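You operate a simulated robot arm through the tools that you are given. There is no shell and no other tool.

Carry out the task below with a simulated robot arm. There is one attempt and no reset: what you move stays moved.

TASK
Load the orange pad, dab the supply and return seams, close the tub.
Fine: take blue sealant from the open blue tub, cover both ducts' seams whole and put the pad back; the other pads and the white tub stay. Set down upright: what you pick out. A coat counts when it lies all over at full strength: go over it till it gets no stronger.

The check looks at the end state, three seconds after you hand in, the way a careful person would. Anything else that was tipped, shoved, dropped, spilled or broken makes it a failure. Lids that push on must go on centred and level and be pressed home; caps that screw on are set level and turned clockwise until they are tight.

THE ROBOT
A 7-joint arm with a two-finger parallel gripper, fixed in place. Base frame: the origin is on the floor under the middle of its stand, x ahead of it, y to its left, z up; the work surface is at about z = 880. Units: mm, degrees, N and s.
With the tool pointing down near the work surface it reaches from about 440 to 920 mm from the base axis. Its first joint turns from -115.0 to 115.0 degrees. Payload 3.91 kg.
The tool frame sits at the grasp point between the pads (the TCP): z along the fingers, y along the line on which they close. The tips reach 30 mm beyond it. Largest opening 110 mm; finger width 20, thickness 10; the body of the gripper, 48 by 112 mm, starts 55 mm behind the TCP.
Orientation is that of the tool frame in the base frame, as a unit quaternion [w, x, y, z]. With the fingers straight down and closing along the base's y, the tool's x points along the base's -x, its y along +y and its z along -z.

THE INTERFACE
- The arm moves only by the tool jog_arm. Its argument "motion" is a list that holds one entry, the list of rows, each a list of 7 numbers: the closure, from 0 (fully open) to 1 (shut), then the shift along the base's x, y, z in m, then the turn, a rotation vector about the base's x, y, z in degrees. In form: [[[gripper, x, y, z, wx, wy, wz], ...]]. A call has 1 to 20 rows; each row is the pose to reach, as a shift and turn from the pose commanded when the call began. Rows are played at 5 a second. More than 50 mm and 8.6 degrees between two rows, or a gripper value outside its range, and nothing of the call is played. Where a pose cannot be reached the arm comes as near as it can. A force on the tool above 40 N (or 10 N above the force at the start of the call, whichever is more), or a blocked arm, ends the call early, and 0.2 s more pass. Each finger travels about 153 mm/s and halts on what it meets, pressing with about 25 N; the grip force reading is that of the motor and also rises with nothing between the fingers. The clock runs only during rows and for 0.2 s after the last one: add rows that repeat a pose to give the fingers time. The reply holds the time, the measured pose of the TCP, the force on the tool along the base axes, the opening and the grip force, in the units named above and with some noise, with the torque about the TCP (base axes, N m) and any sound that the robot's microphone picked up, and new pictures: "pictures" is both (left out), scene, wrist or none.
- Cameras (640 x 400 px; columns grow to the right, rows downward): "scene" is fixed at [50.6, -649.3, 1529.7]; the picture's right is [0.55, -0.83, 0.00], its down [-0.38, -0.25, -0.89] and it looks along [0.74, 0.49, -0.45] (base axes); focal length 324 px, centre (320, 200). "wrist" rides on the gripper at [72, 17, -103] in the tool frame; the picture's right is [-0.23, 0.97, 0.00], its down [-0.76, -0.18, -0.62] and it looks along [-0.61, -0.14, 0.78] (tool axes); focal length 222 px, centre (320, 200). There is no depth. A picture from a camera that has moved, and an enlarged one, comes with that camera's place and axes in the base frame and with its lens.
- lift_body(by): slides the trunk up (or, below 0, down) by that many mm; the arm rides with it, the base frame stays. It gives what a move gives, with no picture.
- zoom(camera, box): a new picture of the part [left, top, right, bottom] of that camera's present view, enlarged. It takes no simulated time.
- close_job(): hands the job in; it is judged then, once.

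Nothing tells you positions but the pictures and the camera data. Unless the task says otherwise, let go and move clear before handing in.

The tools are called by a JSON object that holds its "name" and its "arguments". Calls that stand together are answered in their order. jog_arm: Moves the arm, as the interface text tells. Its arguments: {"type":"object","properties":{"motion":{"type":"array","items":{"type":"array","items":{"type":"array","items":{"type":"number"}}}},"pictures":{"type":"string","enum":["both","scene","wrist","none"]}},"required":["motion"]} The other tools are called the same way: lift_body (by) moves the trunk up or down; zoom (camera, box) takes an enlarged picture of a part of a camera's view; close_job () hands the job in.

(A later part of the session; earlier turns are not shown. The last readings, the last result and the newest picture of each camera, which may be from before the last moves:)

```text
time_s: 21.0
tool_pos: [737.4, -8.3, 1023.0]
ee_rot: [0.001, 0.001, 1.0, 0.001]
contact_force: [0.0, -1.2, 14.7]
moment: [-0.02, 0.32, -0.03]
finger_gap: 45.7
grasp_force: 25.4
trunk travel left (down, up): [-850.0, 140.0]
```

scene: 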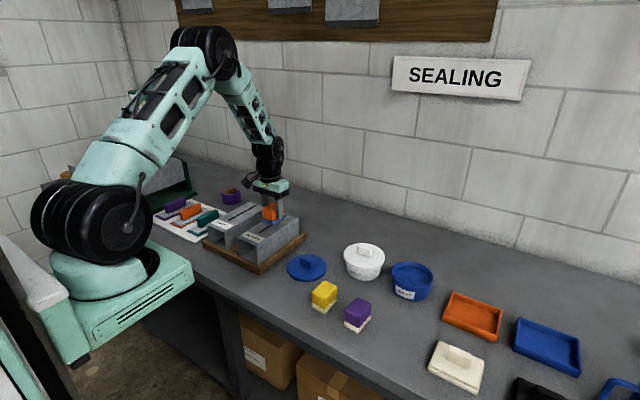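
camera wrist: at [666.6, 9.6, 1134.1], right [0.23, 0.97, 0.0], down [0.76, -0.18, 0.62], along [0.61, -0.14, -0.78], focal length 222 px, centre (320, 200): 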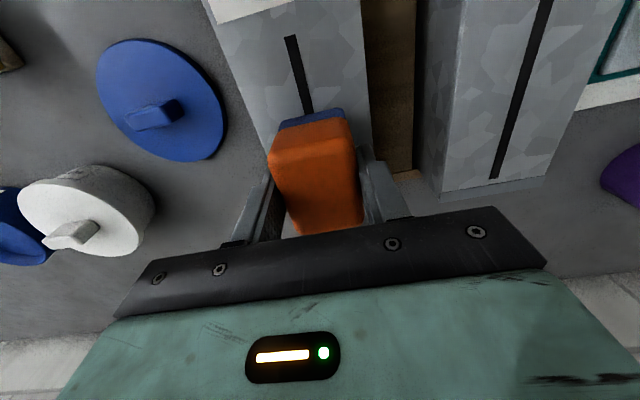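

Contact now, at 14.7 N. I'll hold a second, then lift and see what came off on the seam.

{"name": "jog_arm", "arguments": {"motion": [[[1, 0, 0, -0.0005, 0, 0, 0], [1, 0, 0, -0.0005, 0, 0, 0], [1, 0, 0, -0.0005, 0, 0, 0]]], "pictures": "both"}}

{"name": "zoom", "arguments": {"camera": "wrist", "box": [220, 30, 420, 230]}}

{"name": "zoom", "arguments": {"camera": "scene", "box": [220, 170, 320, 270]}}

```text
time_s: 21.8
tool_pos: [739.1, -7.0, 1022.3]
ee_rot: [0.001, 0.0, 1.0, 0.0]
contact_force: [-0.3, -0.6, 18.1]
moment: [0.02, -0.03, -0.01]
finger_gap: 45.4
grasp_force: 25.1
trunk travel left (down, up): [-850.0, 140.0]
camera wrist: at [665.7, 9.8, 1125.4], right [0.23, 0.97, 0.0], down [0.76, -0.18, 0.62], along [0.61, -0.14, -0.78], focal length 222 px, centre (320, 200)
```

scene: 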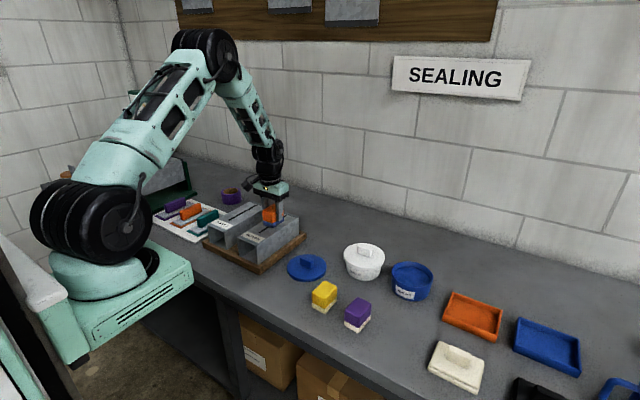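
wrist: 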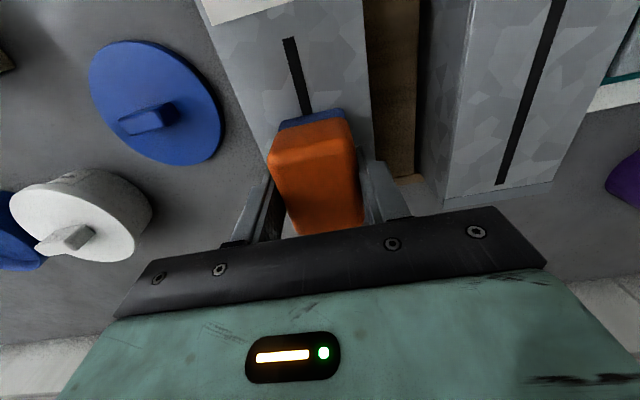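

```text
2.00 times, centred on (320, 130) of wrist
camera zoom: at [665.7, 9.8, 1125.4], right [0.23, 0.97, 0.0], down [0.76, -0.18, 0.62], along [0.61, -0.14, -0.78], focal length 444 px, centre (320, 340)
```

zoom: 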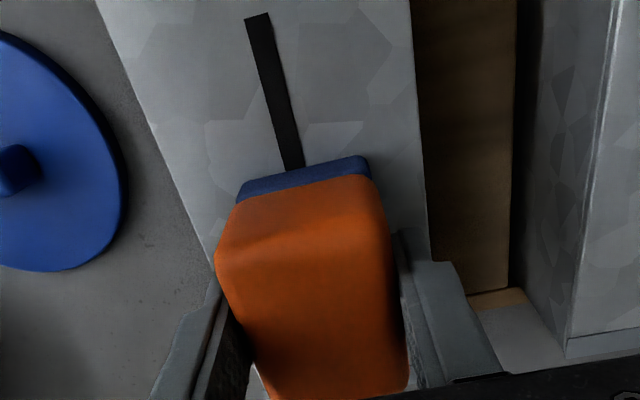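

```text
4.00 times, centred on (270, 220) of scene
camera zoom: at [50.6, -649.3, 1529.7], right [0.55, -0.83, 0.0], down [-0.38, -0.25, -0.89], along [0.74, 0.49, -0.45], focal length 1295 px, centre (520, 120)
```

zoom: 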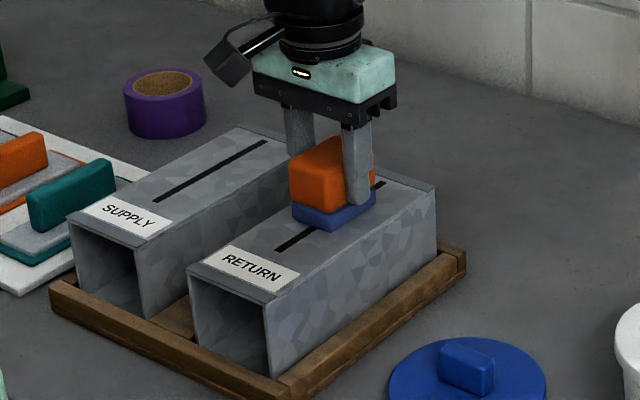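

The foam is flat on the seam at 18 N. I'll lift to see the mark it left.

{"name": "jog_arm", "arguments": {"motion": [[[1, 0, 0, 0.005, 0, 0, 0], [1, 0, 0, 0.025, 0, 0, 0], [1, 0, 0, 0.06, 0, 0, 0], [1, 0, 0, 0.09, 0, 0, 0], [1, 0, 0, 0.09, 0, 0, 0]]], "pictures": "both"}}

{"name": "zoom", "arguments": {"camera": "scene", "box": [220, 170, 320, 270]}}

{"name": "zoom", "arguments": {"camera": "wrist", "box": [220, 30, 420, 230]}}

```text
time_s: 23.0
tool_pos: [737.6, -9.1, 1113.4]
ee_rot: [-0.001, 0.0, 1.0, 0.0]
contact_force: [0.0, 0.1, -0.7]
moment: [-0.05, 0.03, -0.02]
finger_gap: 45.4
grasp_force: 24.9
trunk travel left (down, up): [-850.0, 140.0]
camera wrist: at [665.4, 8.8, 1217.2], right [0.23, 0.97, 0.0], down [0.76, -0.18, 0.62], along [0.61, -0.14, -0.78], focal length 222 px, centre (320, 200)
```

scene: 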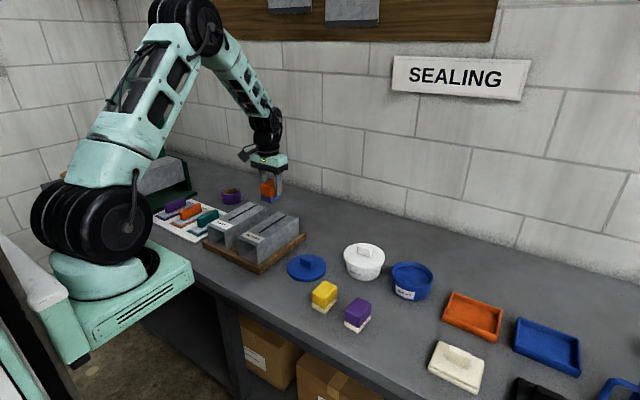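
wrist: 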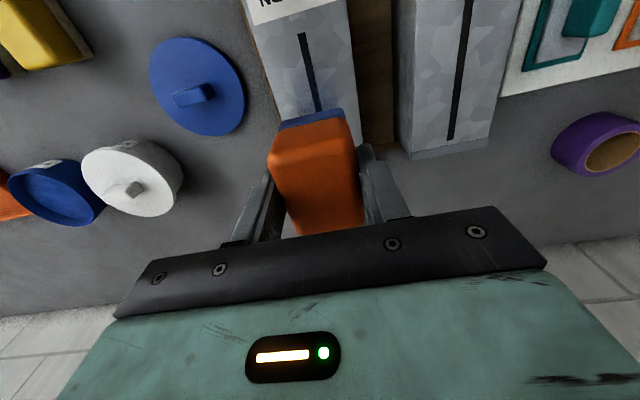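

```text
4.00 times, centred on (270, 220) of scene
camera zoom: at [50.6, -649.3, 1529.7], right [0.55, -0.83, 0.0], down [-0.38, -0.25, -0.89], along [0.74, 0.49, -0.45], focal length 1295 px, centre (520, 120)
```

zoom: 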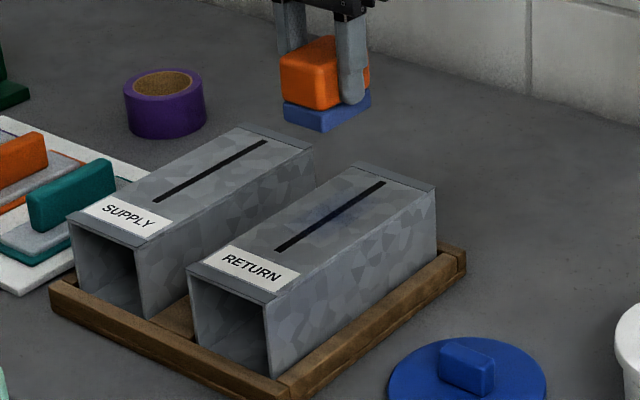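

```text
2.00 times, centred on (320, 130) of wrist
camera zoom: at [665.4, 8.8, 1217.2], right [0.23, 0.97, 0.0], down [0.76, -0.18, 0.62], along [0.61, -0.14, -0.78], focal length 444 px, centre (320, 340)
```

zoom: 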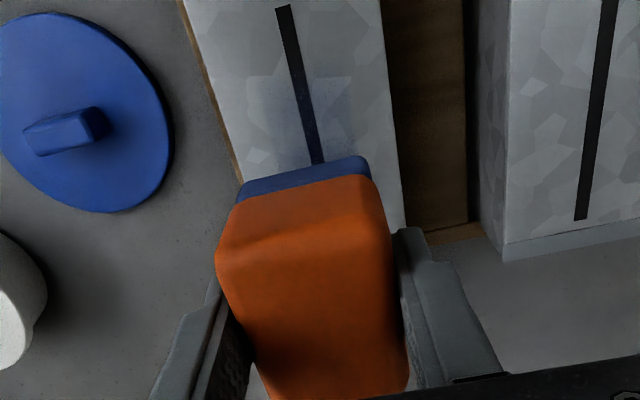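

The dab left a faint blue mark around the middle of the return seam. I'll enlarge it to judge its strength.

{"name": "zoom", "arguments": {"camera": "scene", "box": [240, 200, 310, 245]}}

{"name": "zoom", "arguments": {"camera": "wrist", "box": [270, 10, 390, 110]}}

```text
8.89 times, centred on (275, 222) of scene
camera zoom: at [50.6, -649.3, 1529.7], right [0.55, -0.83, 0.0], down [-0.38, -0.25, -0.89], along [0.74, 0.49, -0.45], focal length 2879 px, centre (720, 0)
```

zoom: 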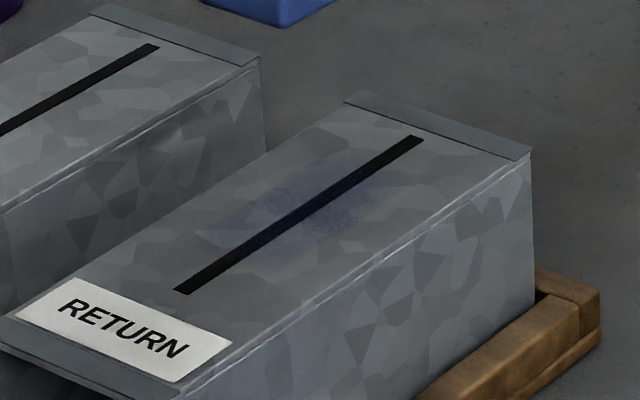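

```text
4.00 times, centred on (330, 60) of wrist
camera zoom: at [665.4, 8.8, 1217.2], right [0.23, 0.97, 0.0], down [0.76, -0.18, 0.62], along [0.61, -0.14, -0.78], focal length 888 px, centre (280, 760)
```

zoom: 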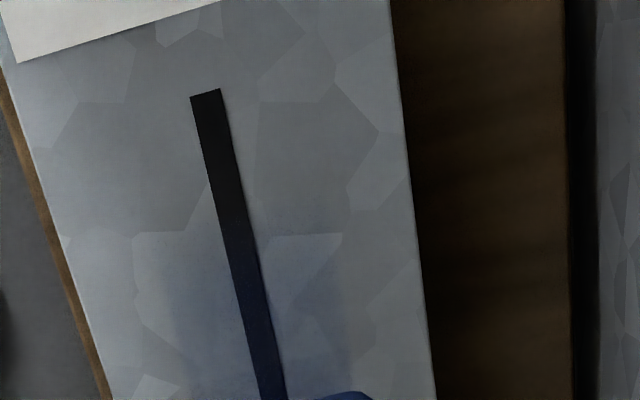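

The mark is weak, so the coat builds up with contact. Next I'll dab the near end of the return seam and hold longer, to learn how fast it strengthens.

{"name": "jog_arm", "arguments": {"motion": [[[1, -0.023, 0, -0.03, 0, 0, 0], [1, -0.046, 0, -0.06, 0, 0, 0], [1, -0.046, 0, -0.08, 0, 0, 0], [1, -0.046, 0, -0.086, 0, 0, 0], [1, -0.046, 0, -0.088, 0, 0, 0], [1, -0.046, 0, -0.089, 0, 0, 0], [1, -0.046, 0, -0.0895, 0, 0, 0], [1, -0.046, 0, -0.0895, 0, 0, 0], [1, -0.046, 0, -0.0895, 0, 0, 0], [1, -0.046, 0, -0.0895, 0, 0, 0], [1, -0.046, 0, -0.0895, 0, 0, 0], [1, -0.046, 0, -0.0895, 0, 0, 0], [1, -0.046, 0, -0.0895, 0, 0, 0], [1, -0.046, 0, -0.0895, 0, 0, 0], [1, -0.046, 0, -0.0895, 0, 0, 0], [1, -0.046, 0, -0.0895, 0, 0, 0], [1, -0.046, 0, -0.0895, 0, 0, 0], [1, -0.046, 0, -0.0895, 0, 0, 0], [1, -0.046, 0, -0.0895, 0, 0, 0], [1, -0.046, 0, -0.0895, 0, 0, 0]]], "pictures": "none"}}

{"name": "zoom", "arguments": {"camera": "scene", "box": [230, 185, 320, 255]}}

```text
time_s: 27.2
tool_pos: [692.9, -9.1, 1021.8]
ee_rot: [0.0, -0.001, 1.0, -0.001]
contact_force: [2.4, -0.5, 10.4]
moment: [-0.01, -0.18, -0.02]
finger_gap: 45.3
grasp_force: 24.5
trunk travel left (down, up): [-850.0, 140.0]
```

```text
5.71 times, centred on (275, 220) of scene
camera zoom: at [50.6, -649.3, 1529.7], right [0.55, -0.83, 0.0], down [-0.38, -0.25, -0.89], along [0.74, 0.49, -0.45], focal length 1850 px, centre (577, 86)
```

zoom: 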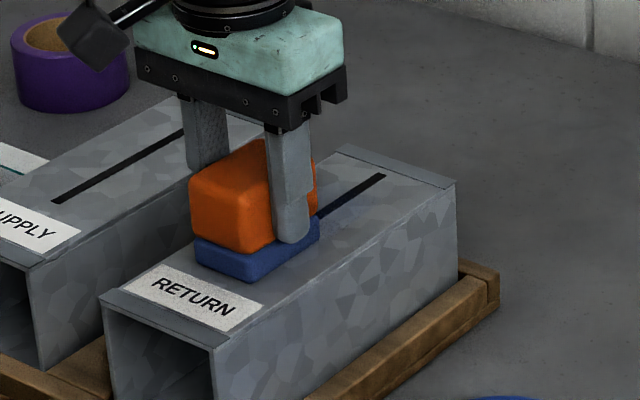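

The near-end dab is done at about 10 N and stays clear of the label. I'll lift and look.

{"name": "jog_arm", "arguments": {"motion": [[[1, 0, 0, 0.005, 0, 0, 0], [1, 0, 0, 0.03, 0, 0, 0], [1, 0, 0, 0.065, 0, 0, 0], [1, 0, 0, 0.0895, 0, 0, 0], [1, 0, 0, 0.0895, 0, 0, 0]]], "pictures": "none"}}

{"name": "zoom", "arguments": {"camera": "scene", "box": [240, 200, 310, 245]}}

```text
time_s: 28.4
tool_pos: [691.3, -8.6, 1110.8]
ee_rot: [0.0, 0.0, 1.0, 0.0]
contact_force: [0.3, 0.1, -1.1]
moment: [0.03, 0.05, -0.01]
finger_gap: 45.5
grasp_force: 24.9
trunk travel left (down, up): [-850.0, 140.0]
```

```text
8.89 times, centred on (275, 222) of scene
camera zoom: at [50.6, -649.3, 1529.7], right [0.55, -0.83, 0.0], down [-0.38, -0.25, -0.89], along [0.74, 0.49, -0.45], focal length 2879 px, centre (720, 0)
```

zoom: 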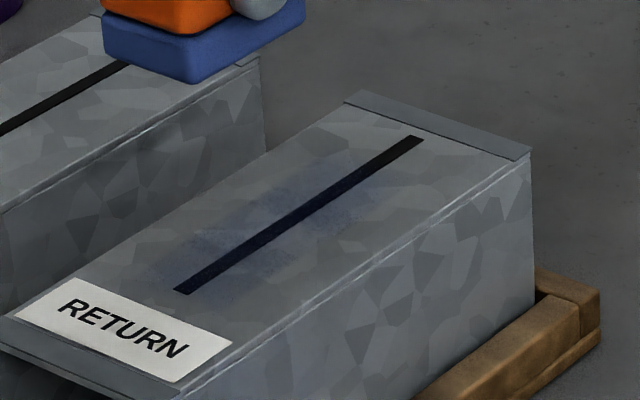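

Holding longer made little difference, so strength likely comes from repeated dabs. I'll dab the same spot several times in a row to test that.

{"name": "jog_arm", "arguments": {"motion": [[[1, 0, 0, -0.04, 0, 0, 0], [1, 0, 0, -0.08, 0, 0, 0], [1, 0, 0, -0.087, 0, 0, 0], [1, 0, 0, -0.09, 0, 0, 0], [1, 0, 0, -0.09, 0, 0, 0], [1, 0, 0, -0.08, 0, 0, 0], [1, 0, 0, -0.087, 0, 0, 0], [1, 0, 0, -0.09, 0, 0, 0], [1, 0, 0, -0.09, 0, 0, 0], [1, 0, 0, -0.08, 0, 0, 0], [1, 0, 0, -0.087, 0, 0, 0], [1, 0, 0, -0.09, 0, 0, 0], [1, 0, 0, -0.09, 0, 0, 0], [1, 0, 0, -0.08, 0, 0, 0], [1, 0, 0, -0.087, 0, 0, 0], [1, 0, 0, -0.09, 0, 0, 0], [1, 0, 0, -0.09, 0, 0, 0], [1, 0, 0, -0.08, 0, 0, 0], [1, 0, 0, -0.04, 0, 0, 0], [1, 0, 0, 0, 0, 0, 0]]], "pictures": "none"}}

{"name": "zoom", "arguments": {"camera": "scene", "box": [240, 200, 310, 245]}}

```text
time_s: 32.6
tool_pos: [692.6, -7.1, 1112.8]
ee_rot: [-0.001, 0.0, 1.0, 0.0]
contact_force: [-0.1, -1.2, -0.9]
moment: [0.02, 0.03, -0.04]
finger_gap: 45.7
grasp_force: 25.1
trunk travel left (down, up): [-850.0, 140.0]
```

```text
8.89 times, centred on (275, 222) of scene
camera zoom: at [50.6, -649.3, 1529.7], right [0.55, -0.83, 0.0], down [-0.38, -0.25, -0.89], along [0.74, 0.49, -0.45], focal length 2879 px, centre (720, 0)
```

zoom: 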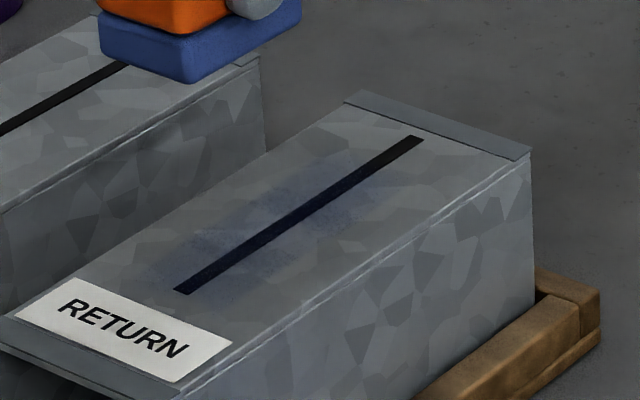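

Repeated dabs add very little, so I'll try sliding the pad gently along the seam and watch the sideways force.

{"name": "jog_arm", "arguments": {"motion": [[[1, 0, 0, -0.04, 0, 0, 0], [1, 0, 0, -0.08, 0, 0, 0], [1, 0, 0, -0.087, 0, 0, 0], [1, 0, 0, -0.0895, 0, 0, 0], [1, 0.006, 0, -0.0895, 0, 0, 0], [1, 0.012, 0, -0.0895, 0, 0, 0], [1, 0.018, 0, -0.0895, 0, 0, 0], [1, 0.024, 0, -0.0895, 0, 0, 0], [1, 0.03, 0, -0.0895, 0, 0, 0]]], "pictures": "none"}}

{"name": "zoom", "arguments": {"camera": "scene", "box": [230, 185, 320, 255]}}

```text
time_s: 34.6
tool_pos: [721.3, -7.1, 1022.3]
ee_rot: [0.0, -0.001, 1.0, 0.0]
contact_force: [-4.6, 0.4, 14.0]
moment: [0.04, 0.13, 0.04]
finger_gap: 45.7
grasp_force: 25.3
trunk travel left (down, up): [-850.0, 140.0]
```

```text
5.71 times, centred on (275, 220) of scene
camera zoom: at [50.6, -649.3, 1529.7], right [0.55, -0.83, 0.0], down [-0.38, -0.25, -0.89], along [0.74, 0.49, -0.45], focal length 1850 px, centre (577, 86)
```

zoom: 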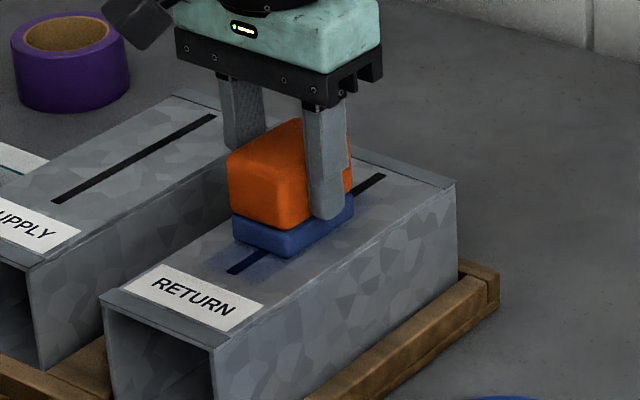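

Sliding works: the seam left behind is visibly bluer, with only about 5 N of drag and no movement of the duct. I'll stroke to the far end and back along the whole return slot.

{"name": "jog_arm", "arguments": {"motion": [[[1, 0.008, 0, 0, 0, 0, 0], [1, 0.016, 0, 0, 0, 0, 0], [1, 0.024, 0, 0, 0, 0, 0], [1, 0.032, 0, 0, 0, 0, 0], [1, 0.04, 0, 0, 0, 0, 0], [1, 0.048, 0, 0, 0, 0, 0], [1, 0.056, 0, 0, 0, 0, 0], [1, 0.064, 0, 0, 0, 0, 0], [1, 0.064, 0, 0, 0, 0, 0], [1, 0.054, 0, 0, 0, 0, 0], [1, 0.044, 0, 0, 0, 0, 0], [1, 0.034, 0, 0, 0, 0, 0], [1, 0.024, 0, 0, 0, 0, 0], [1, 0.014, 0, 0, 0, 0, 0], [1, 0.004, 0, 0, 0, 0, 0], [1, -0.006, 0, 0, 0, 0, 0], [1, -0.016, 0, 0, 0, 0, 0], [1, -0.024, 0, 0, 0, 0, 0], [1, -0.031, 0, 0, 0, 0, 0]]], "pictures": "none"}}

{"name": "zoom", "arguments": {"camera": "scene", "box": [230, 185, 320, 255]}}

```text
time_s: 38.6
tool_pos: [691.3, -7.5, 1023.2]
ee_rot: [0.0, 0.0, 1.0, 0.0]
contact_force: [0.3, -0.7, 1.7]
moment: [-0.02, -0.09, 0.03]
finger_gap: 45.6
grasp_force: 25.2
trunk travel left (down, up): [-850.0, 140.0]
```

```text
5.71 times, centred on (275, 220) of scene
camera zoom: at [50.6, -649.3, 1529.7], right [0.55, -0.83, 0.0], down [-0.38, -0.25, -0.89], along [0.74, 0.49, -0.45], focal length 1850 px, centre (577, 86)
```

zoom: 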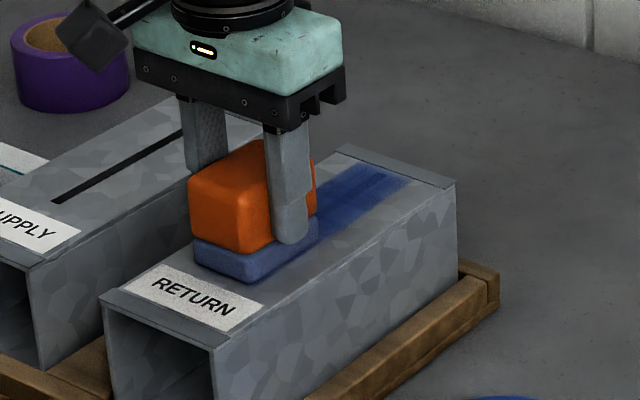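

The stroke laid a strong blue band, and the foam now looks paler, so it is running out. I'll lift and inspect the coat.

{"name": "jog_arm", "arguments": {"motion": [[[1, 0, 0, 0.005, 0, 0, 0], [1, 0, 0, 0.03, 0, 0, 0], [1, 0, -0.03, 0.065, 0, 0, 0], [1, 0, -0.075, 0.0895, 0, 0, 0], [1, 0, -0.12, 0.0895, 0, 0, 0], [1, 0, -0.12, 0.0895, 0, 0, 0]]], "pictures": "both"}}

{"name": "zoom", "arguments": {"camera": "scene", "box": [240, 200, 310, 245]}}

{"name": "zoom", "arguments": {"camera": "scene", "box": [240, 160, 340, 240]}}

{"name": "zoom", "arguments": {"camera": "wrist", "box": [360, 20, 540, 220]}}

```text
refused: row 4 steps farther than a row can; nothing moved
```

```text
8.89 times, centred on (275, 222) of scene
camera zoom: at [50.6, -649.3, 1529.7], right [0.55, -0.83, 0.0], down [-0.38, -0.25, -0.89], along [0.74, 0.49, -0.45], focal length 2879 px, centre (720, 0)
```

zoom: 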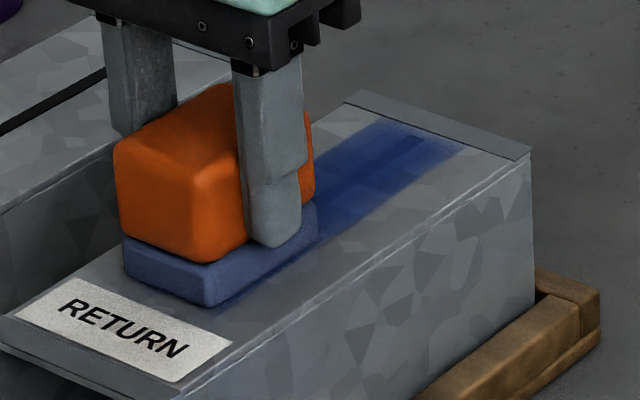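

```text
5.00 times, centred on (290, 200) of scene
camera zoom: at [50.6, -649.3, 1529.7], right [0.55, -0.83, 0.0], down [-0.38, -0.25, -0.89], along [0.74, 0.49, -0.45], focal length 1619 px, centre (470, 200)
```

zoom: 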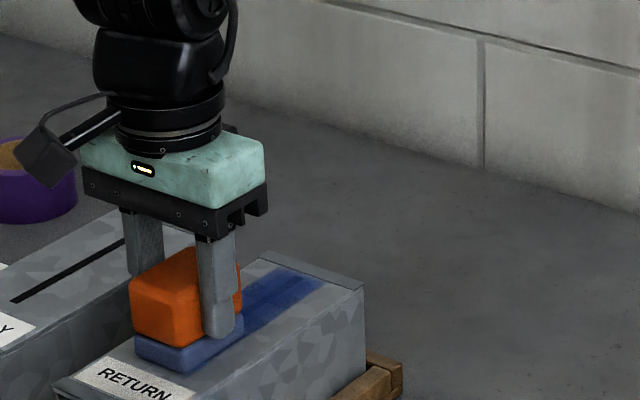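

```text
2.00 times, centred on (450, 120) of wrist
camera zoom: at [618.8, 10.0, 1125.6], right [0.23, 0.97, 0.0], down [0.76, -0.18, 0.62], along [0.61, -0.14, -0.78], focal length 444 px, centre (60, 360)
```

zoom: 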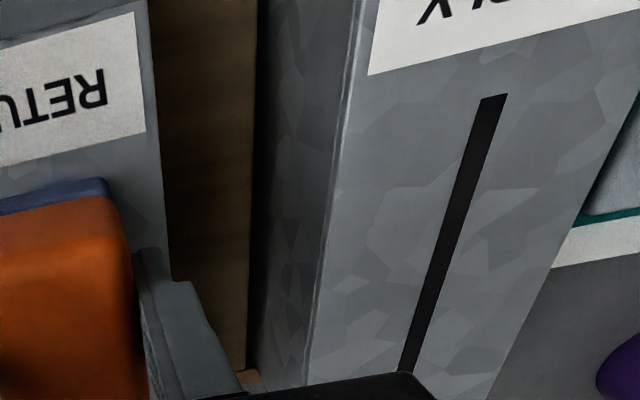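

The call was refused because one row stepped too far, so nothing moved. I'll repeat the lift with shorter steps.

{"name": "jog_arm", "arguments": {"motion": [[[1, 0, 0, 0.005, 0, 0, 0], [1, 0, 0, 0.03, 0, 0, 0], [1, 0, 0, 0.065, 0, 0, 0], [1, 0, -0.03, 0.0895, 0, 0, 0], [1, 0, -0.075, 0.0895, 0, 0, 0], [1, 0, -0.12, 0.0895, 0, 0, 0], [1, 0, -0.12, 0.0895, 0, 0, 0]]], "pictures": "both"}}

{"name": "zoom", "arguments": {"camera": "scene", "box": [240, 200, 310, 245]}}

{"name": "zoom", "arguments": {"camera": "scene", "box": [240, 160, 340, 240]}}

{"name": "zoom", "arguments": {"camera": "wrist", "box": [360, 20, 540, 220]}}

```text
time_s: 40.2
tool_pos: [691.2, -126.6, 1109.7]
ee_rot: [0.0, -0.001, 1.0, 0.0]
contact_force: [-0.3, 0.2, -0.1]
moment: [-0.03, -0.04, -0.02]
finger_gap: 45.9
grasp_force: 25.4
trunk travel left (down, up): [-850.0, 140.0]
camera wrist: at [618.5, -109.0, 1213.6], right [0.23, 0.97, 0.0], down [0.76, -0.18, 0.62], along [0.61, -0.14, -0.78], focal length 222 px, centre (320, 200)
```

scene: 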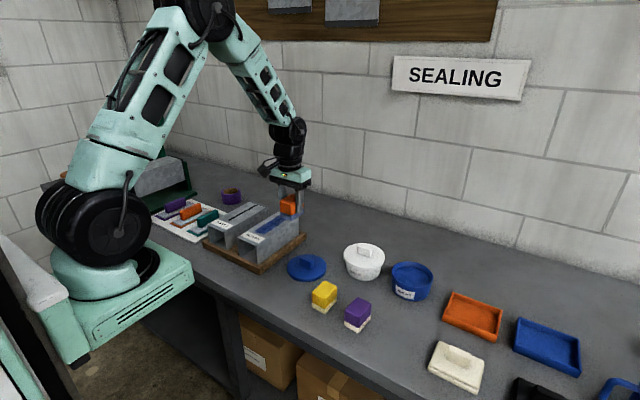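
wrist: 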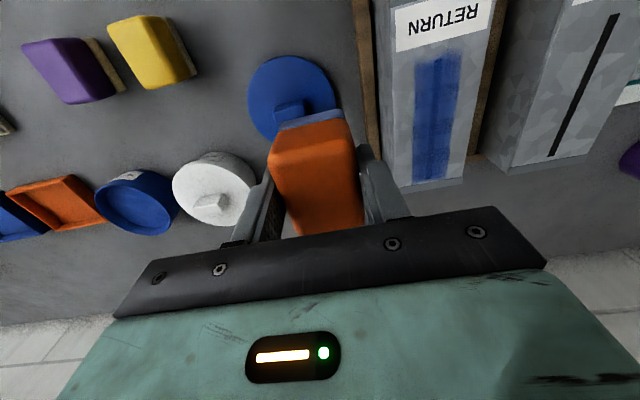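

```text
8.89 times, centred on (275, 222) of scene
camera zoom: at [50.6, -649.3, 1529.7], right [0.55, -0.83, 0.0], down [-0.38, -0.25, -0.89], along [0.74, 0.49, -0.45], focal length 2879 px, centre (720, 0)
```

zoom: 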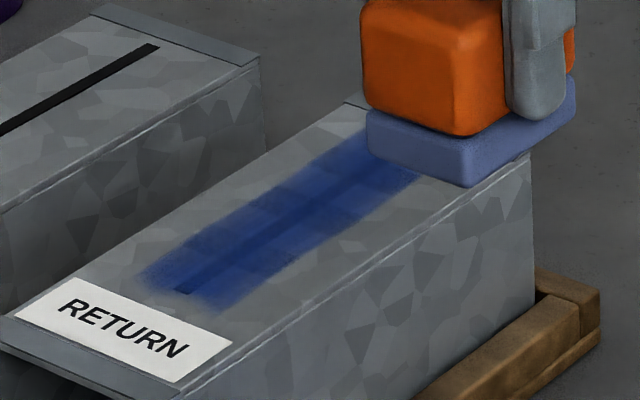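

```text
5.00 times, centred on (290, 200) of scene
camera zoom: at [50.6, -649.3, 1529.7], right [0.55, -0.83, 0.0], down [-0.38, -0.25, -0.89], along [0.74, 0.49, -0.45], focal length 1619 px, centre (470, 200)
```

zoom: 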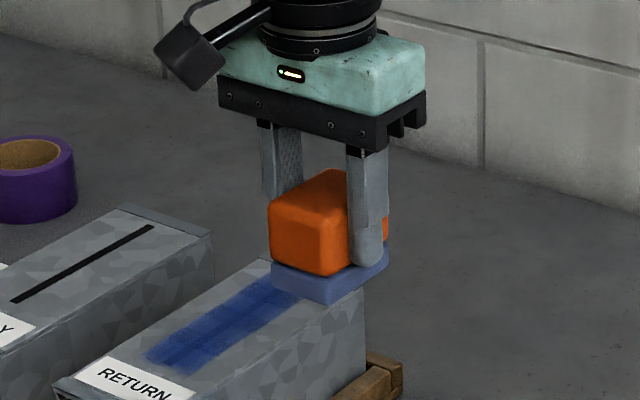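

```text
2.00 times, centred on (450, 120) of wrist
camera zoom: at [618.5, -109.0, 1213.6], right [0.23, 0.97, 0.0], down [0.76, -0.18, 0.62], along [0.61, -0.14, -0.78], focal length 444 px, centre (60, 360)
```

zoom: 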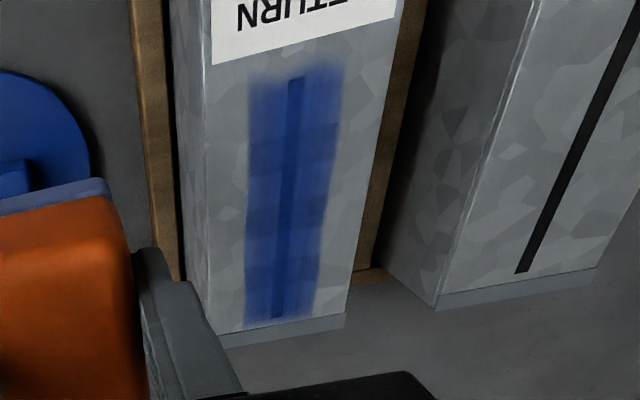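

The return seam now carries a strong band, slightly weak at its ends, and the foam has gone pale. I'll go back to the blue tub to reload before continuing.

{"name": "jog_arm", "arguments": {"motion": [[[1, 0.012, -0.042, 0, 0, 0, 0], [1, 0.024, -0.085, 0, 0, 0, 0], [1, 0.036, -0.128, 0, 0, 0, 0], [1, 0.048, -0.171, 0, 0, 0, 0], [1, 0.06, -0.214, 0, 0, 0, 0], [1, 0.073, -0.257, 0, 0, 0, 0], [1, 0.086, -0.3, 0, 0, 0, 0], [1, 0.098, -0.341, -0.005, 0, 0, 0], [1, 0.098, -0.341, -0.02, 0, 0, 0], [1, 0.098, -0.341, -0.05, 0, 0, 0], [1, 0.098, -0.341, -0.09, 0, 0, 0], [1, 0.098, -0.341, -0.12, 0, 0, 0], [1, 0.098, -0.341, -0.13, 0, 0, 0], [1, 0.098, -0.341, -0.13, 0, 0, 0]]], "pictures": "both"}}

{"name": "zoom", "arguments": {"camera": "scene", "box": [360, 200, 460, 310]}}

```text
time_s: 43.2
tool_pos: [789.4, -467.0, 980.2]
ee_rot: [0.001, 0.0, 1.0, 0.0]
contact_force: [-0.4, -0.7, -1.1]
moment: [0.03, -0.01, -0.01]
finger_gap: 45.5
grasp_force: 25.1
trunk travel left (down, up): [-850.0, 140.0]
camera wrist: at [717.0, -449.3, 1084.0], right [0.23, 0.97, 0.0], down [0.76, -0.18, 0.62], along [0.61, -0.14, -0.78], focal length 222 px, centre (320, 200)
```

scene: 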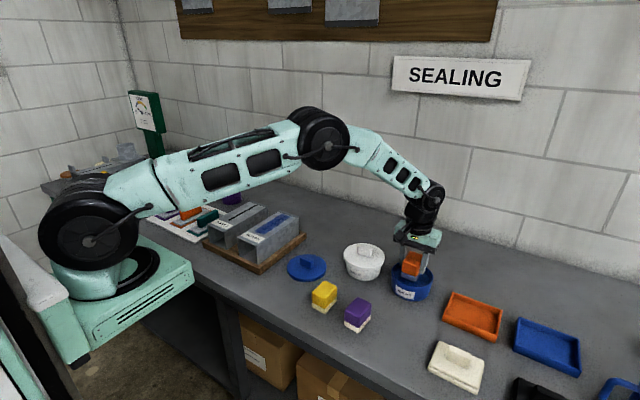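
wrist: 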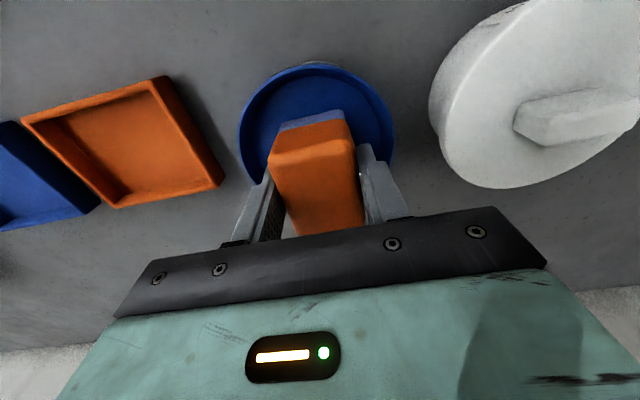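

```text
3.64 times, centred on (410, 255) of scene
camera zoom: at [50.6, -649.3, 1529.7], right [0.55, -0.83, 0.0], down [-0.38, -0.25, -0.89], along [0.74, 0.49, -0.45], focal length 1178 px, centre (-7, 0)
```

zoom: 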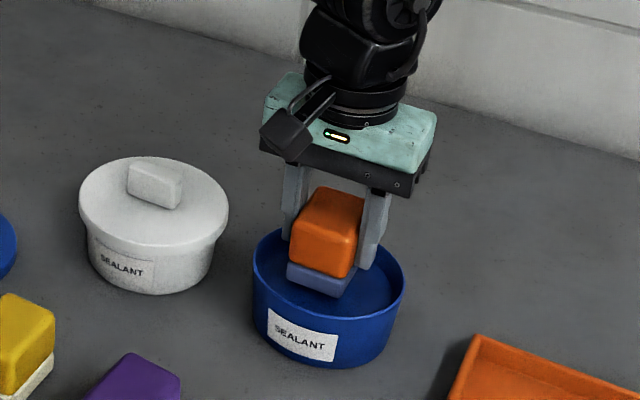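

The pad is back inside the tub, just above the sealant. I'll press it down and hold to refill.

{"name": "jog_arm", "arguments": {"motion": [[[1, 0, 0, -0.005, 0, 0, 0], [1, 0, 0, -0.009, 0, 0, 0], [1, 0, 0, -0.0105, 0, 0, 0], [1, 0, 0, -0.011, 0, 0, 0], [1, 0, 0, -0.011, 0, 0, 0], [1, 0, 0, -0.011, 0, 0, 0], [1, 0, 0, -0.011, 0, 0, 0]]], "pictures": "none"}}

{"name": "zoom", "arguments": {"camera": "scene", "box": [360, 200, 460, 310]}}

```text
time_s: 44.8
tool_pos: [789.4, -468.7, 969.0]
ee_rot: [-0.001, 0.0, 1.0, 0.0]
contact_force: [0.4, -0.4, -0.3]
moment: [0.01, -0.02, -0.01]
finger_gap: 45.6
grasp_force: 25.1
trunk travel left (down, up): [-850.0, 140.0]
```

```text
3.64 times, centred on (410, 255) of scene
camera zoom: at [50.6, -649.3, 1529.7], right [0.55, -0.83, 0.0], down [-0.38, -0.25, -0.89], along [0.74, 0.49, -0.45], focal length 1178 px, centre (-7, 0)
```

zoom: 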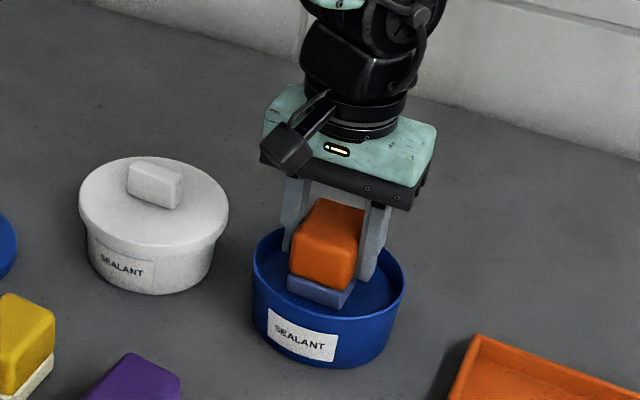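

No contact yet, so the pad has crept up slightly in the grip. I'll go 2–3 mm lower in small steps.

{"name": "jog_arm", "arguments": {"motion": [[[1, 0, 0, -0.001, 0, 0, 0], [1, 0, 0, -0.0018, 0, 0, 0], [1, 0, 0, -0.0018, 0, 0, 0]]], "pictures": "none"}}

```text
time_s: 45.6
tool_pos: [788.1, -468.5, 970.2]
ee_rot: [0.001, -0.001, 1.0, -0.001]
contact_force: [-1.2, 3.3, 15.5]
moment: [0.18, 0.23, -0.02]
finger_gap: 45.4
grasp_force: 25.0
trunk travel left (down, up): [-850.0, 140.0]
```

Contact at 15.5 N. I'll hold a second to soak the foam, then lift out and check its colour.

{"name": "jog_arm", "arguments": {"motion": [[[1, 0, 0, 0, 0, 0, 0], [1, 0, 0, 0, 0, 0, 0], [1, 0, 0, 0, 0, 0, 0], [1, 0, 0, 0, 0, 0, 0], [1, 0, 0, 0, 0, 0, 0], [1, 0, 0, 0.01, 0, 0, 0], [1, 0, 0, 0.03, 0, 0, 0], [1, 0, 0, 0.06, 0, 0, 0], [1, 0, 0, 0.1, 0, 0, 0], [1, 0, 0, 0.1428, 0, 0, 0], [1, 0, 0, 0.1428, 0, 0, 0]]], "pictures": "none"}}

{"name": "zoom", "arguments": {"camera": "scene", "box": [360, 180, 460, 310]}}

```text
time_s: 48.0
tool_pos: [789.1, -467.5, 1110.4]
ee_rot: [0.0, -0.001, 1.0, 0.0]
contact_force: [-0.1, 0.1, -0.7]
moment: [0.01, 0.01, 0.06]
finger_gap: 45.4
grasp_force: 25.1
trunk travel left (down, up): [-850.0, 140.0]
```

```text
3.08 times, centred on (410, 245) of scene
camera zoom: at [50.6, -649.3, 1529.7], right [0.55, -0.83, 0.0], down [-0.38, -0.25, -0.89], along [0.74, 0.49, -0.45], focal length 996 px, centre (43, 62)
```

zoom: 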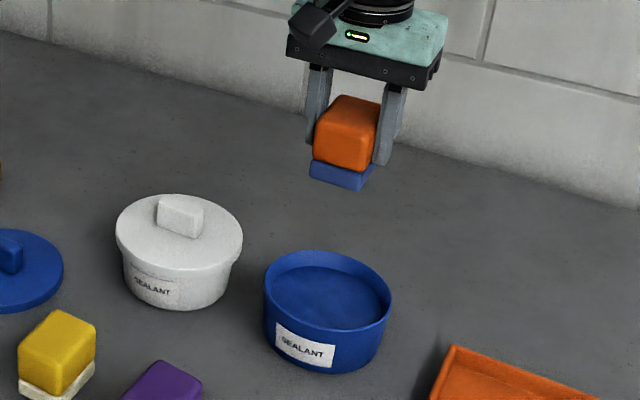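

The foam is fully blue again. I'll carry it at height to above the near end of the supply seam.

{"name": "jog_arm", "arguments": {"motion": [[[1, -0.0077, 0.0465, 0, 0, 0, 0], [1, -0.0154, 0.093, 0, 0, 0, 0], [1, -0.0231, 0.1395, 0, 0, 0, 0], [1, -0.0308, 0.186, 0, 0, 0, 0], [1, -0.0385, 0.2325, 0, 0, 0, 0], [1, -0.0462, 0.279, 0, 0, 0, 0], [1, -0.0539, 0.3255, 0, 0, 0, 0], [1, -0.0616, 0.372, 0, 0, 0, 0], [1, -0.0693, 0.4185, 0, 0, 0, 0], [1, -0.077, 0.465, 0, 0, 0, 0], [1, -0.0847, 0.5115, 0, 0, 0, 0], [1, -0.0924, 0.558, 0, 0, 0, 0], [1, -0.1, 0.604, 0, 0, 0, 0], [1, -0.1, 0.604, -0.02, 0, 0, 0], [1, -0.1, 0.604, -0.05, 0, 0, 0], [1, -0.1, 0.604, -0.07, 0, 0, 0], [1, -0.1, 0.604, -0.08, 0, 0, 0], [1, -0.1, 0.604, -0.08, 0, 0, 0], [1, -0.1, 0.604, -0.08, 0, 0, 0]]], "pictures": "both"}}

{"name": "zoom", "arguments": {"camera": "scene", "box": [180, 170, 320, 270]}}

{"name": "zoom", "arguments": {"camera": "wrist", "box": [220, 30, 420, 230]}}

```text
time_s: 52.0
tool_pos: [689.2, 135.7, 1030.3]
ee_rot: [0.0, 0.0, 1.0, 0.0]
contact_force: [-0.7, -0.4, -0.8]
moment: [0.01, 0.0, 0.0]
finger_gap: 45.5
grasp_force: 24.7
trunk travel left (down, up): [-850.0, 140.0]
camera wrist: at [616.7, 152.6, 1134.8], right [0.23, 0.97, 0.0], down [0.76, -0.18, 0.62], along [0.61, -0.14, -0.78], focal length 222 px, centre (320, 200)
```

scene: 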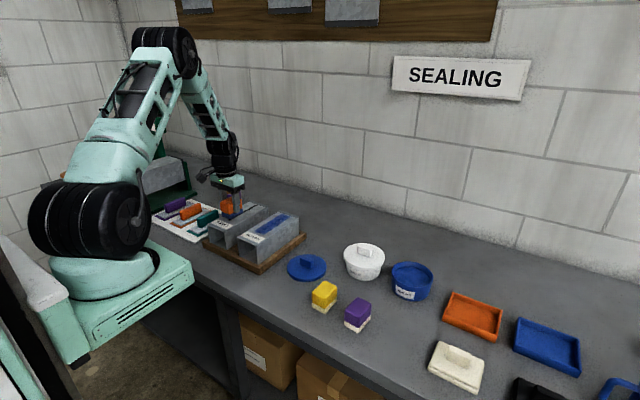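
wrist: 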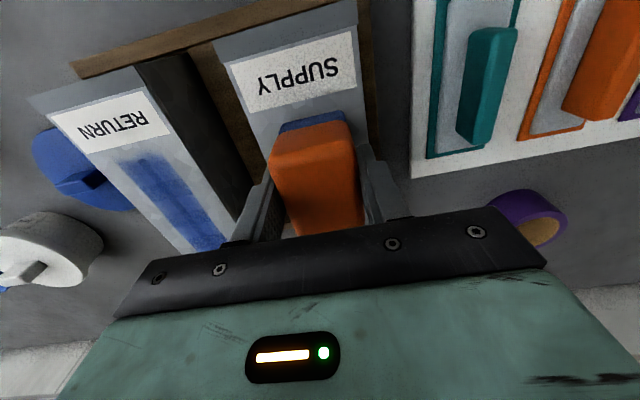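

```text
4.00 times, centred on (250, 220) of scene
camera zoom: at [50.6, -649.3, 1529.7], right [0.55, -0.83, 0.0], down [-0.38, -0.25, -0.89], along [0.74, 0.49, -0.45], focal length 1295 px, centre (600, 120)
```

zoom: 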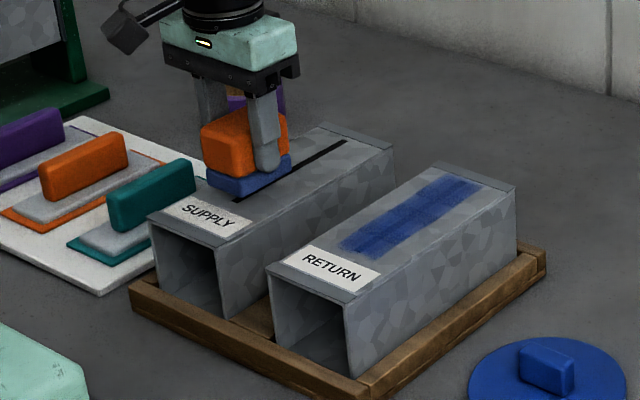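

```text
2.00 times, centred on (320, 130) of wrist
camera zoom: at [616.7, 152.6, 1134.8], right [0.23, 0.97, 0.0], down [0.76, -0.18, 0.62], along [0.61, -0.14, -0.78], focal length 444 px, centre (320, 340)
```

zoom: 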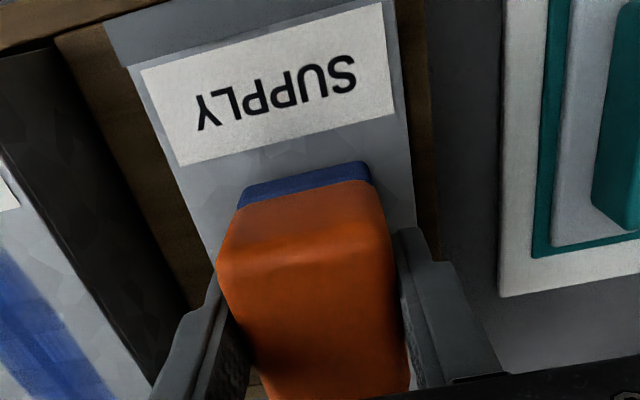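

The pad sits centred on the supply duct, just past its label. I'll lower it to contact.

{"name": "jog_arm", "arguments": {"motion": [[[1, 0, 0, -0.005, 0, 0, 0], [1, 0, 0, -0.009, 0, 0, 0], [1, 0, 0, -0.0105, 0, 0, 0], [1, 0, 0, -0.0112, 0, 0, 0], [1, 0, 0, -0.0112, 0, 0, 0]]], "pictures": "none"}}

```text
time_s: 53.2
tool_pos: [689.1, 135.9, 1022.2]
ee_rot: [0.001, -0.001, 1.0, 0.0]
contact_force: [-4.4, -1.6, 15.8]
moment: [-0.08, 0.06, -0.01]
finger_gap: 45.3
grasp_force: 24.9
trunk travel left (down, up): [-850.0, 140.0]
```

Contact at 15.8 N. I'll stroke slowly to the far end of the supply slot and back.

{"name": "jog_arm", "arguments": {"motion": [[[1, 0.009, 0, 0, 0, 0, 0], [1, 0.018, 0, 0, 0, 0, 0], [1, 0.027, 0, 0, 0, 0, 0], [1, 0.036, 0, 0, 0, 0, 0], [1, 0.045, 0, 0, 0, 0, 0], [1, 0.054, 0, 0, 0, 0, 0], [1, 0.063, 0, 0, 0, 0, 0], [1, 0.072, 0, 0, 0, 0, 0], [1, 0.081, 0, 0, 0, 0, 0], [1, 0.09, 0, 0, 0, 0, 0], [1, 0.098, 0, 0, 0, 0, 0], [1, 0.098, 0, 0, 0, 0, 0]]], "pictures": "none"}}

{"name": "zoom", "arguments": {"camera": "scene", "box": [200, 170, 320, 260]}}

```text
time_s: 55.8
tool_pos: [787.3, 134.9, 1020.9]
ee_rot: [0.0, 0.0, 1.0, 0.0]
contact_force: [-2.2, 0.4, 11.2]
moment: [0.0, -0.07, -0.02]
finger_gap: 45.6
grasp_force: 25.2
trunk travel left (down, up): [-850.0, 140.0]
```

```text
4.44 times, centred on (260, 215) of scene
camera zoom: at [50.6, -649.3, 1529.7], right [0.55, -0.83, 0.0], down [-0.38, -0.25, -0.89], along [0.74, 0.49, -0.45], focal length 1439 px, centre (587, 133)
```

zoom: 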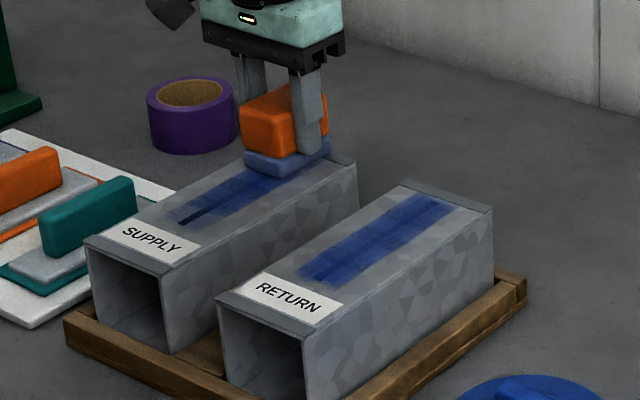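

One pass laid a clear band, fainter at the near end. I'll stroke back and check the contact force at the end.

{"name": "jog_arm", "arguments": {"motion": [[[1, -0.009, 0, -0.0003, 0, 0, 0], [1, -0.018, 0, -0.0003, 0, 0, 0], [1, -0.027, 0, -0.0003, 0, 0, 0], [1, -0.036, 0, -0.0003, 0, 0, 0], [1, -0.045, 0, -0.0003, 0, 0, 0], [1, -0.054, 0, -0.0003, 0, 0, 0], [1, -0.063, 0, -0.0003, 0, 0, 0], [1, -0.072, 0, -0.0003, 0, 0, 0], [1, -0.081, 0, -0.0003, 0, 0, 0], [1, -0.09, 0, -0.0003, 0, 0, 0], [1, -0.0985, 0, -0.0003, 0, 0, 0], [1, -0.0985, 0, -0.0003, 0, 0, 0]]], "pictures": "none"}}

{"name": "zoom", "arguments": {"camera": "scene", "box": [200, 170, 320, 260]}}

```text
time_s: 58.4
tool_pos: [687.7, 133.9, 1020.1]
ee_rot: [0.0, 0.0, 1.0, -0.001]
contact_force: [0.1, -0.9, 4.8]
moment: [0.05, -0.14, 0.01]
finger_gap: 45.5
grasp_force: 25.1
trunk travel left (down, up): [-850.0, 140.0]
```

```text
4.44 times, centred on (260, 215) of scene
camera zoom: at [50.6, -649.3, 1529.7], right [0.55, -0.83, 0.0], down [-0.38, -0.25, -0.89], along [0.74, 0.49, -0.45], focal length 1439 px, centre (587, 133)
```

zoom: 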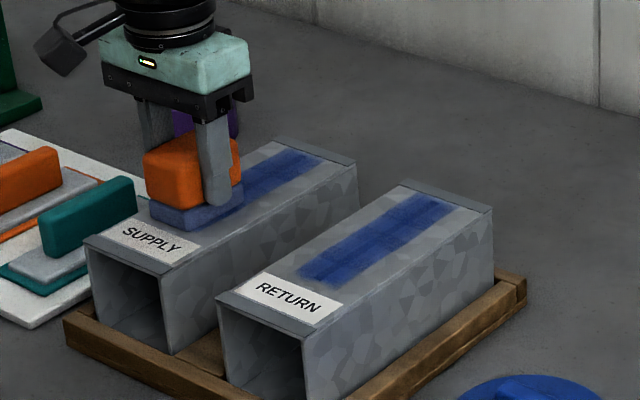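

Contact has eased to 5 N and the foam is pale. I'll lift and compare the two seams.

{"name": "jog_arm", "arguments": {"motion": [[[1, 0, 0, 0.005, 0, 0, 0], [1, 0, 0, 0.03, 0, 0, 0], [1, 0, 0, 0.065, 0, 0, 0], [1, 0, 0, 0.0915, 0, 0, 0], [1, 0, -0.045, 0.0915, 0, 0, 0], [1, 0, -0.09, 0.0915, 0, 0, 0], [1, 0, -0.135, 0.0915, 0, 0, 0], [1, 0, -0.18, 0.0915, 0, 0, 0], [1, 0, -0.225, 0.0915, 0, 0, 0], [1, 0, -0.263, 0.0915, 0, 0, 0], [1, 0, -0.263, 0.0915, 0, 0, 0]]], "pictures": "both"}}

{"name": "zoom", "arguments": {"camera": "scene", "box": [210, 190, 310, 250]}}

{"name": "zoom", "arguments": {"camera": "wrist", "box": [360, 0, 640, 200]}}

```text
time_s: 60.8
tool_pos: [689.2, -129.0, 1113.3]
ee_rot: [0.0, -0.001, 1.0, 0.0]
contact_force: [-0.2, 0.7, -0.5]
moment: [0.0, -0.03, -0.01]
finger_gap: 45.3
grasp_force: 24.9
trunk travel left (down, up): [-850.0, 140.0]
camera wrist: at [616.9, -111.2, 1216.5], right [0.23, 0.97, 0.0], down [0.76, -0.18, 0.62], along [0.61, -0.14, -0.78], focal length 222 px, centre (320, 200)
```

scene: 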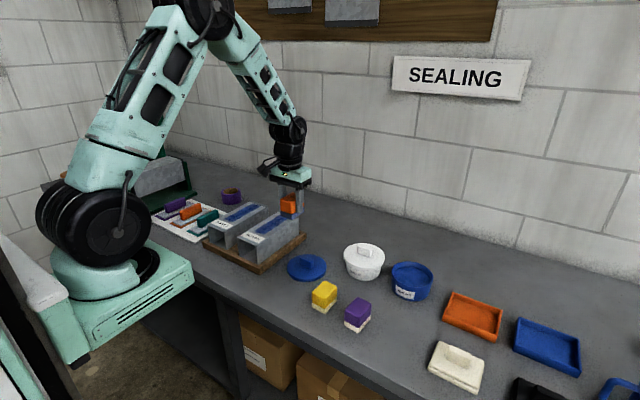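
wrist: 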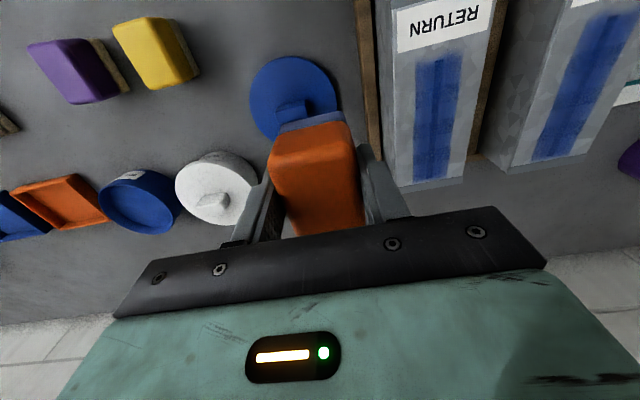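

```text
6.40 times, centred on (260, 220) of scene
camera zoom: at [50.6, -649.3, 1529.7], right [0.55, -0.83, 0.0], down [-0.38, -0.25, -0.89], along [0.74, 0.49, -0.45], focal length 2073 px, centre (704, 72)
```

zoom: 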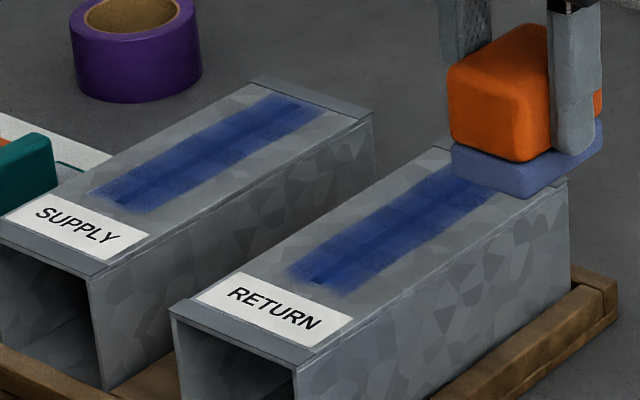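

```text
2.00 times, centred on (500, 100) of wrist
camera zoom: at [616.9, -111.2, 1216.5], right [0.23, 0.97, 0.0], down [0.76, -0.18, 0.62], along [0.61, -0.14, -0.78], focal length 444 px, centre (-40, 400)
```

zoom: 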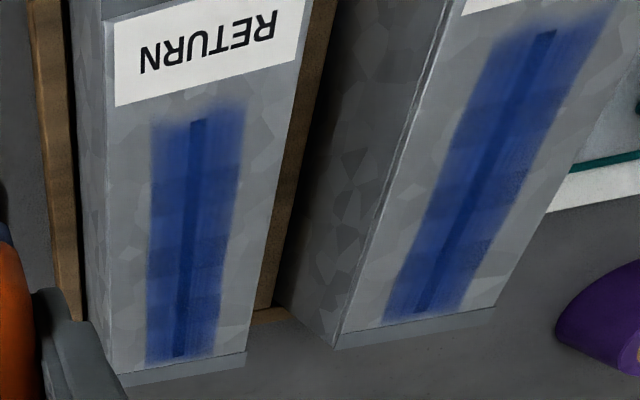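

Both seams carry strong but slightly translucent bands that fade at the near ends. I'll reload and go over them again.

{"name": "jog_arm", "arguments": {"motion": [[[1, 0.0125, -0.042, 0, 0, 0, 0], [1, 0.025, -0.085, 0, 0, 0, 0], [1, 0.0375, -0.128, 0, 0, 0, 0], [1, 0.05, -0.171, 0, 0, 0, 0], [1, 0.0625, -0.214, 0, 0, 0, 0], [1, 0.075, -0.257, 0, 0, 0, 0], [1, 0.0875, -0.3, 0, 0, 0, 0], [1, 0.1005, -0.341, 0, 0, 0, 0], [1, 0.1005, -0.341, -0.02, 0, 0, 0], [1, 0.1005, -0.341, -0.06, 0, 0, 0], [1, 0.1005, -0.341, -0.1, 0, 0, 0], [1, 0.1005, -0.341, -0.125, 0, 0, 0], [1, 0.1005, -0.341, -0.135, 0, 0, 0], [1, 0.1005, -0.341, -0.14, 0, 0, 0], [1, 0.1005, -0.341, -0.142, 0, 0, 0], [1, 0.1005, -0.341, -0.1432, 0, 0, 0], [1, 0.1005, -0.341, -0.1432, 0, 0, 0], [1, 0.1005, -0.341, -0.1432, 0, 0, 0], [1, 0.1005, -0.341, -0.1432, 0, 0, 0]]], "pictures": "none"}}

{"name": "zoom", "arguments": {"camera": "scene", "box": [360, 200, 460, 310]}}

```text
time_s: 64.8
tool_pos: [789.0, -469.3, 968.4]
ee_rot: [0.0, 0.0, 1.0, -0.001]
contact_force: [0.1, 0.9, 0.5]
moment: [0.04, -0.07, -0.02]
finger_gap: 45.6
grasp_force: 25.2
trunk travel left (down, up): [-850.0, 140.0]
```

```text
3.64 times, centred on (410, 255) of scene
camera zoom: at [50.6, -649.3, 1529.7], right [0.55, -0.83, 0.0], down [-0.38, -0.25, -0.89], along [0.74, 0.49, -0.45], focal length 1178 px, centre (-7, 0)
```

zoom: 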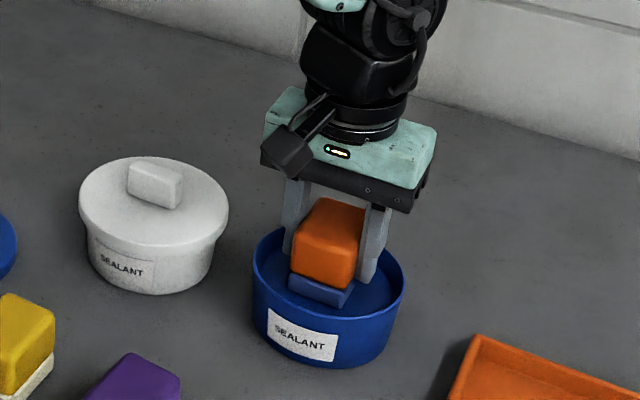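

The foam is barely touching. I'll lower it 1.5 mm more, hold to load, and lift out.

{"name": "jog_arm", "arguments": {"motion": [[[1, 0, 0, -0.0008, 0, 0, 0], [1, 0, 0, -0.0015, 0, 0, 0], [1, 0, 0, -0.0015, 0, 0, 0], [1, 0, 0, -0.0015, 0, 0, 0]]], "pictures": "none"}}

```text
time_s: 65.8
tool_pos: [789.6, -469.2, 967.3]
ee_rot: [0.0, -0.001, 1.0, -0.002]
contact_force: [3.2, -0.4, 11.0]
moment: [0.13, -0.07, -0.02]
finger_gap: 45.3
grasp_force: 25.1
trunk travel left (down, up): [-850.0, 140.0]
```

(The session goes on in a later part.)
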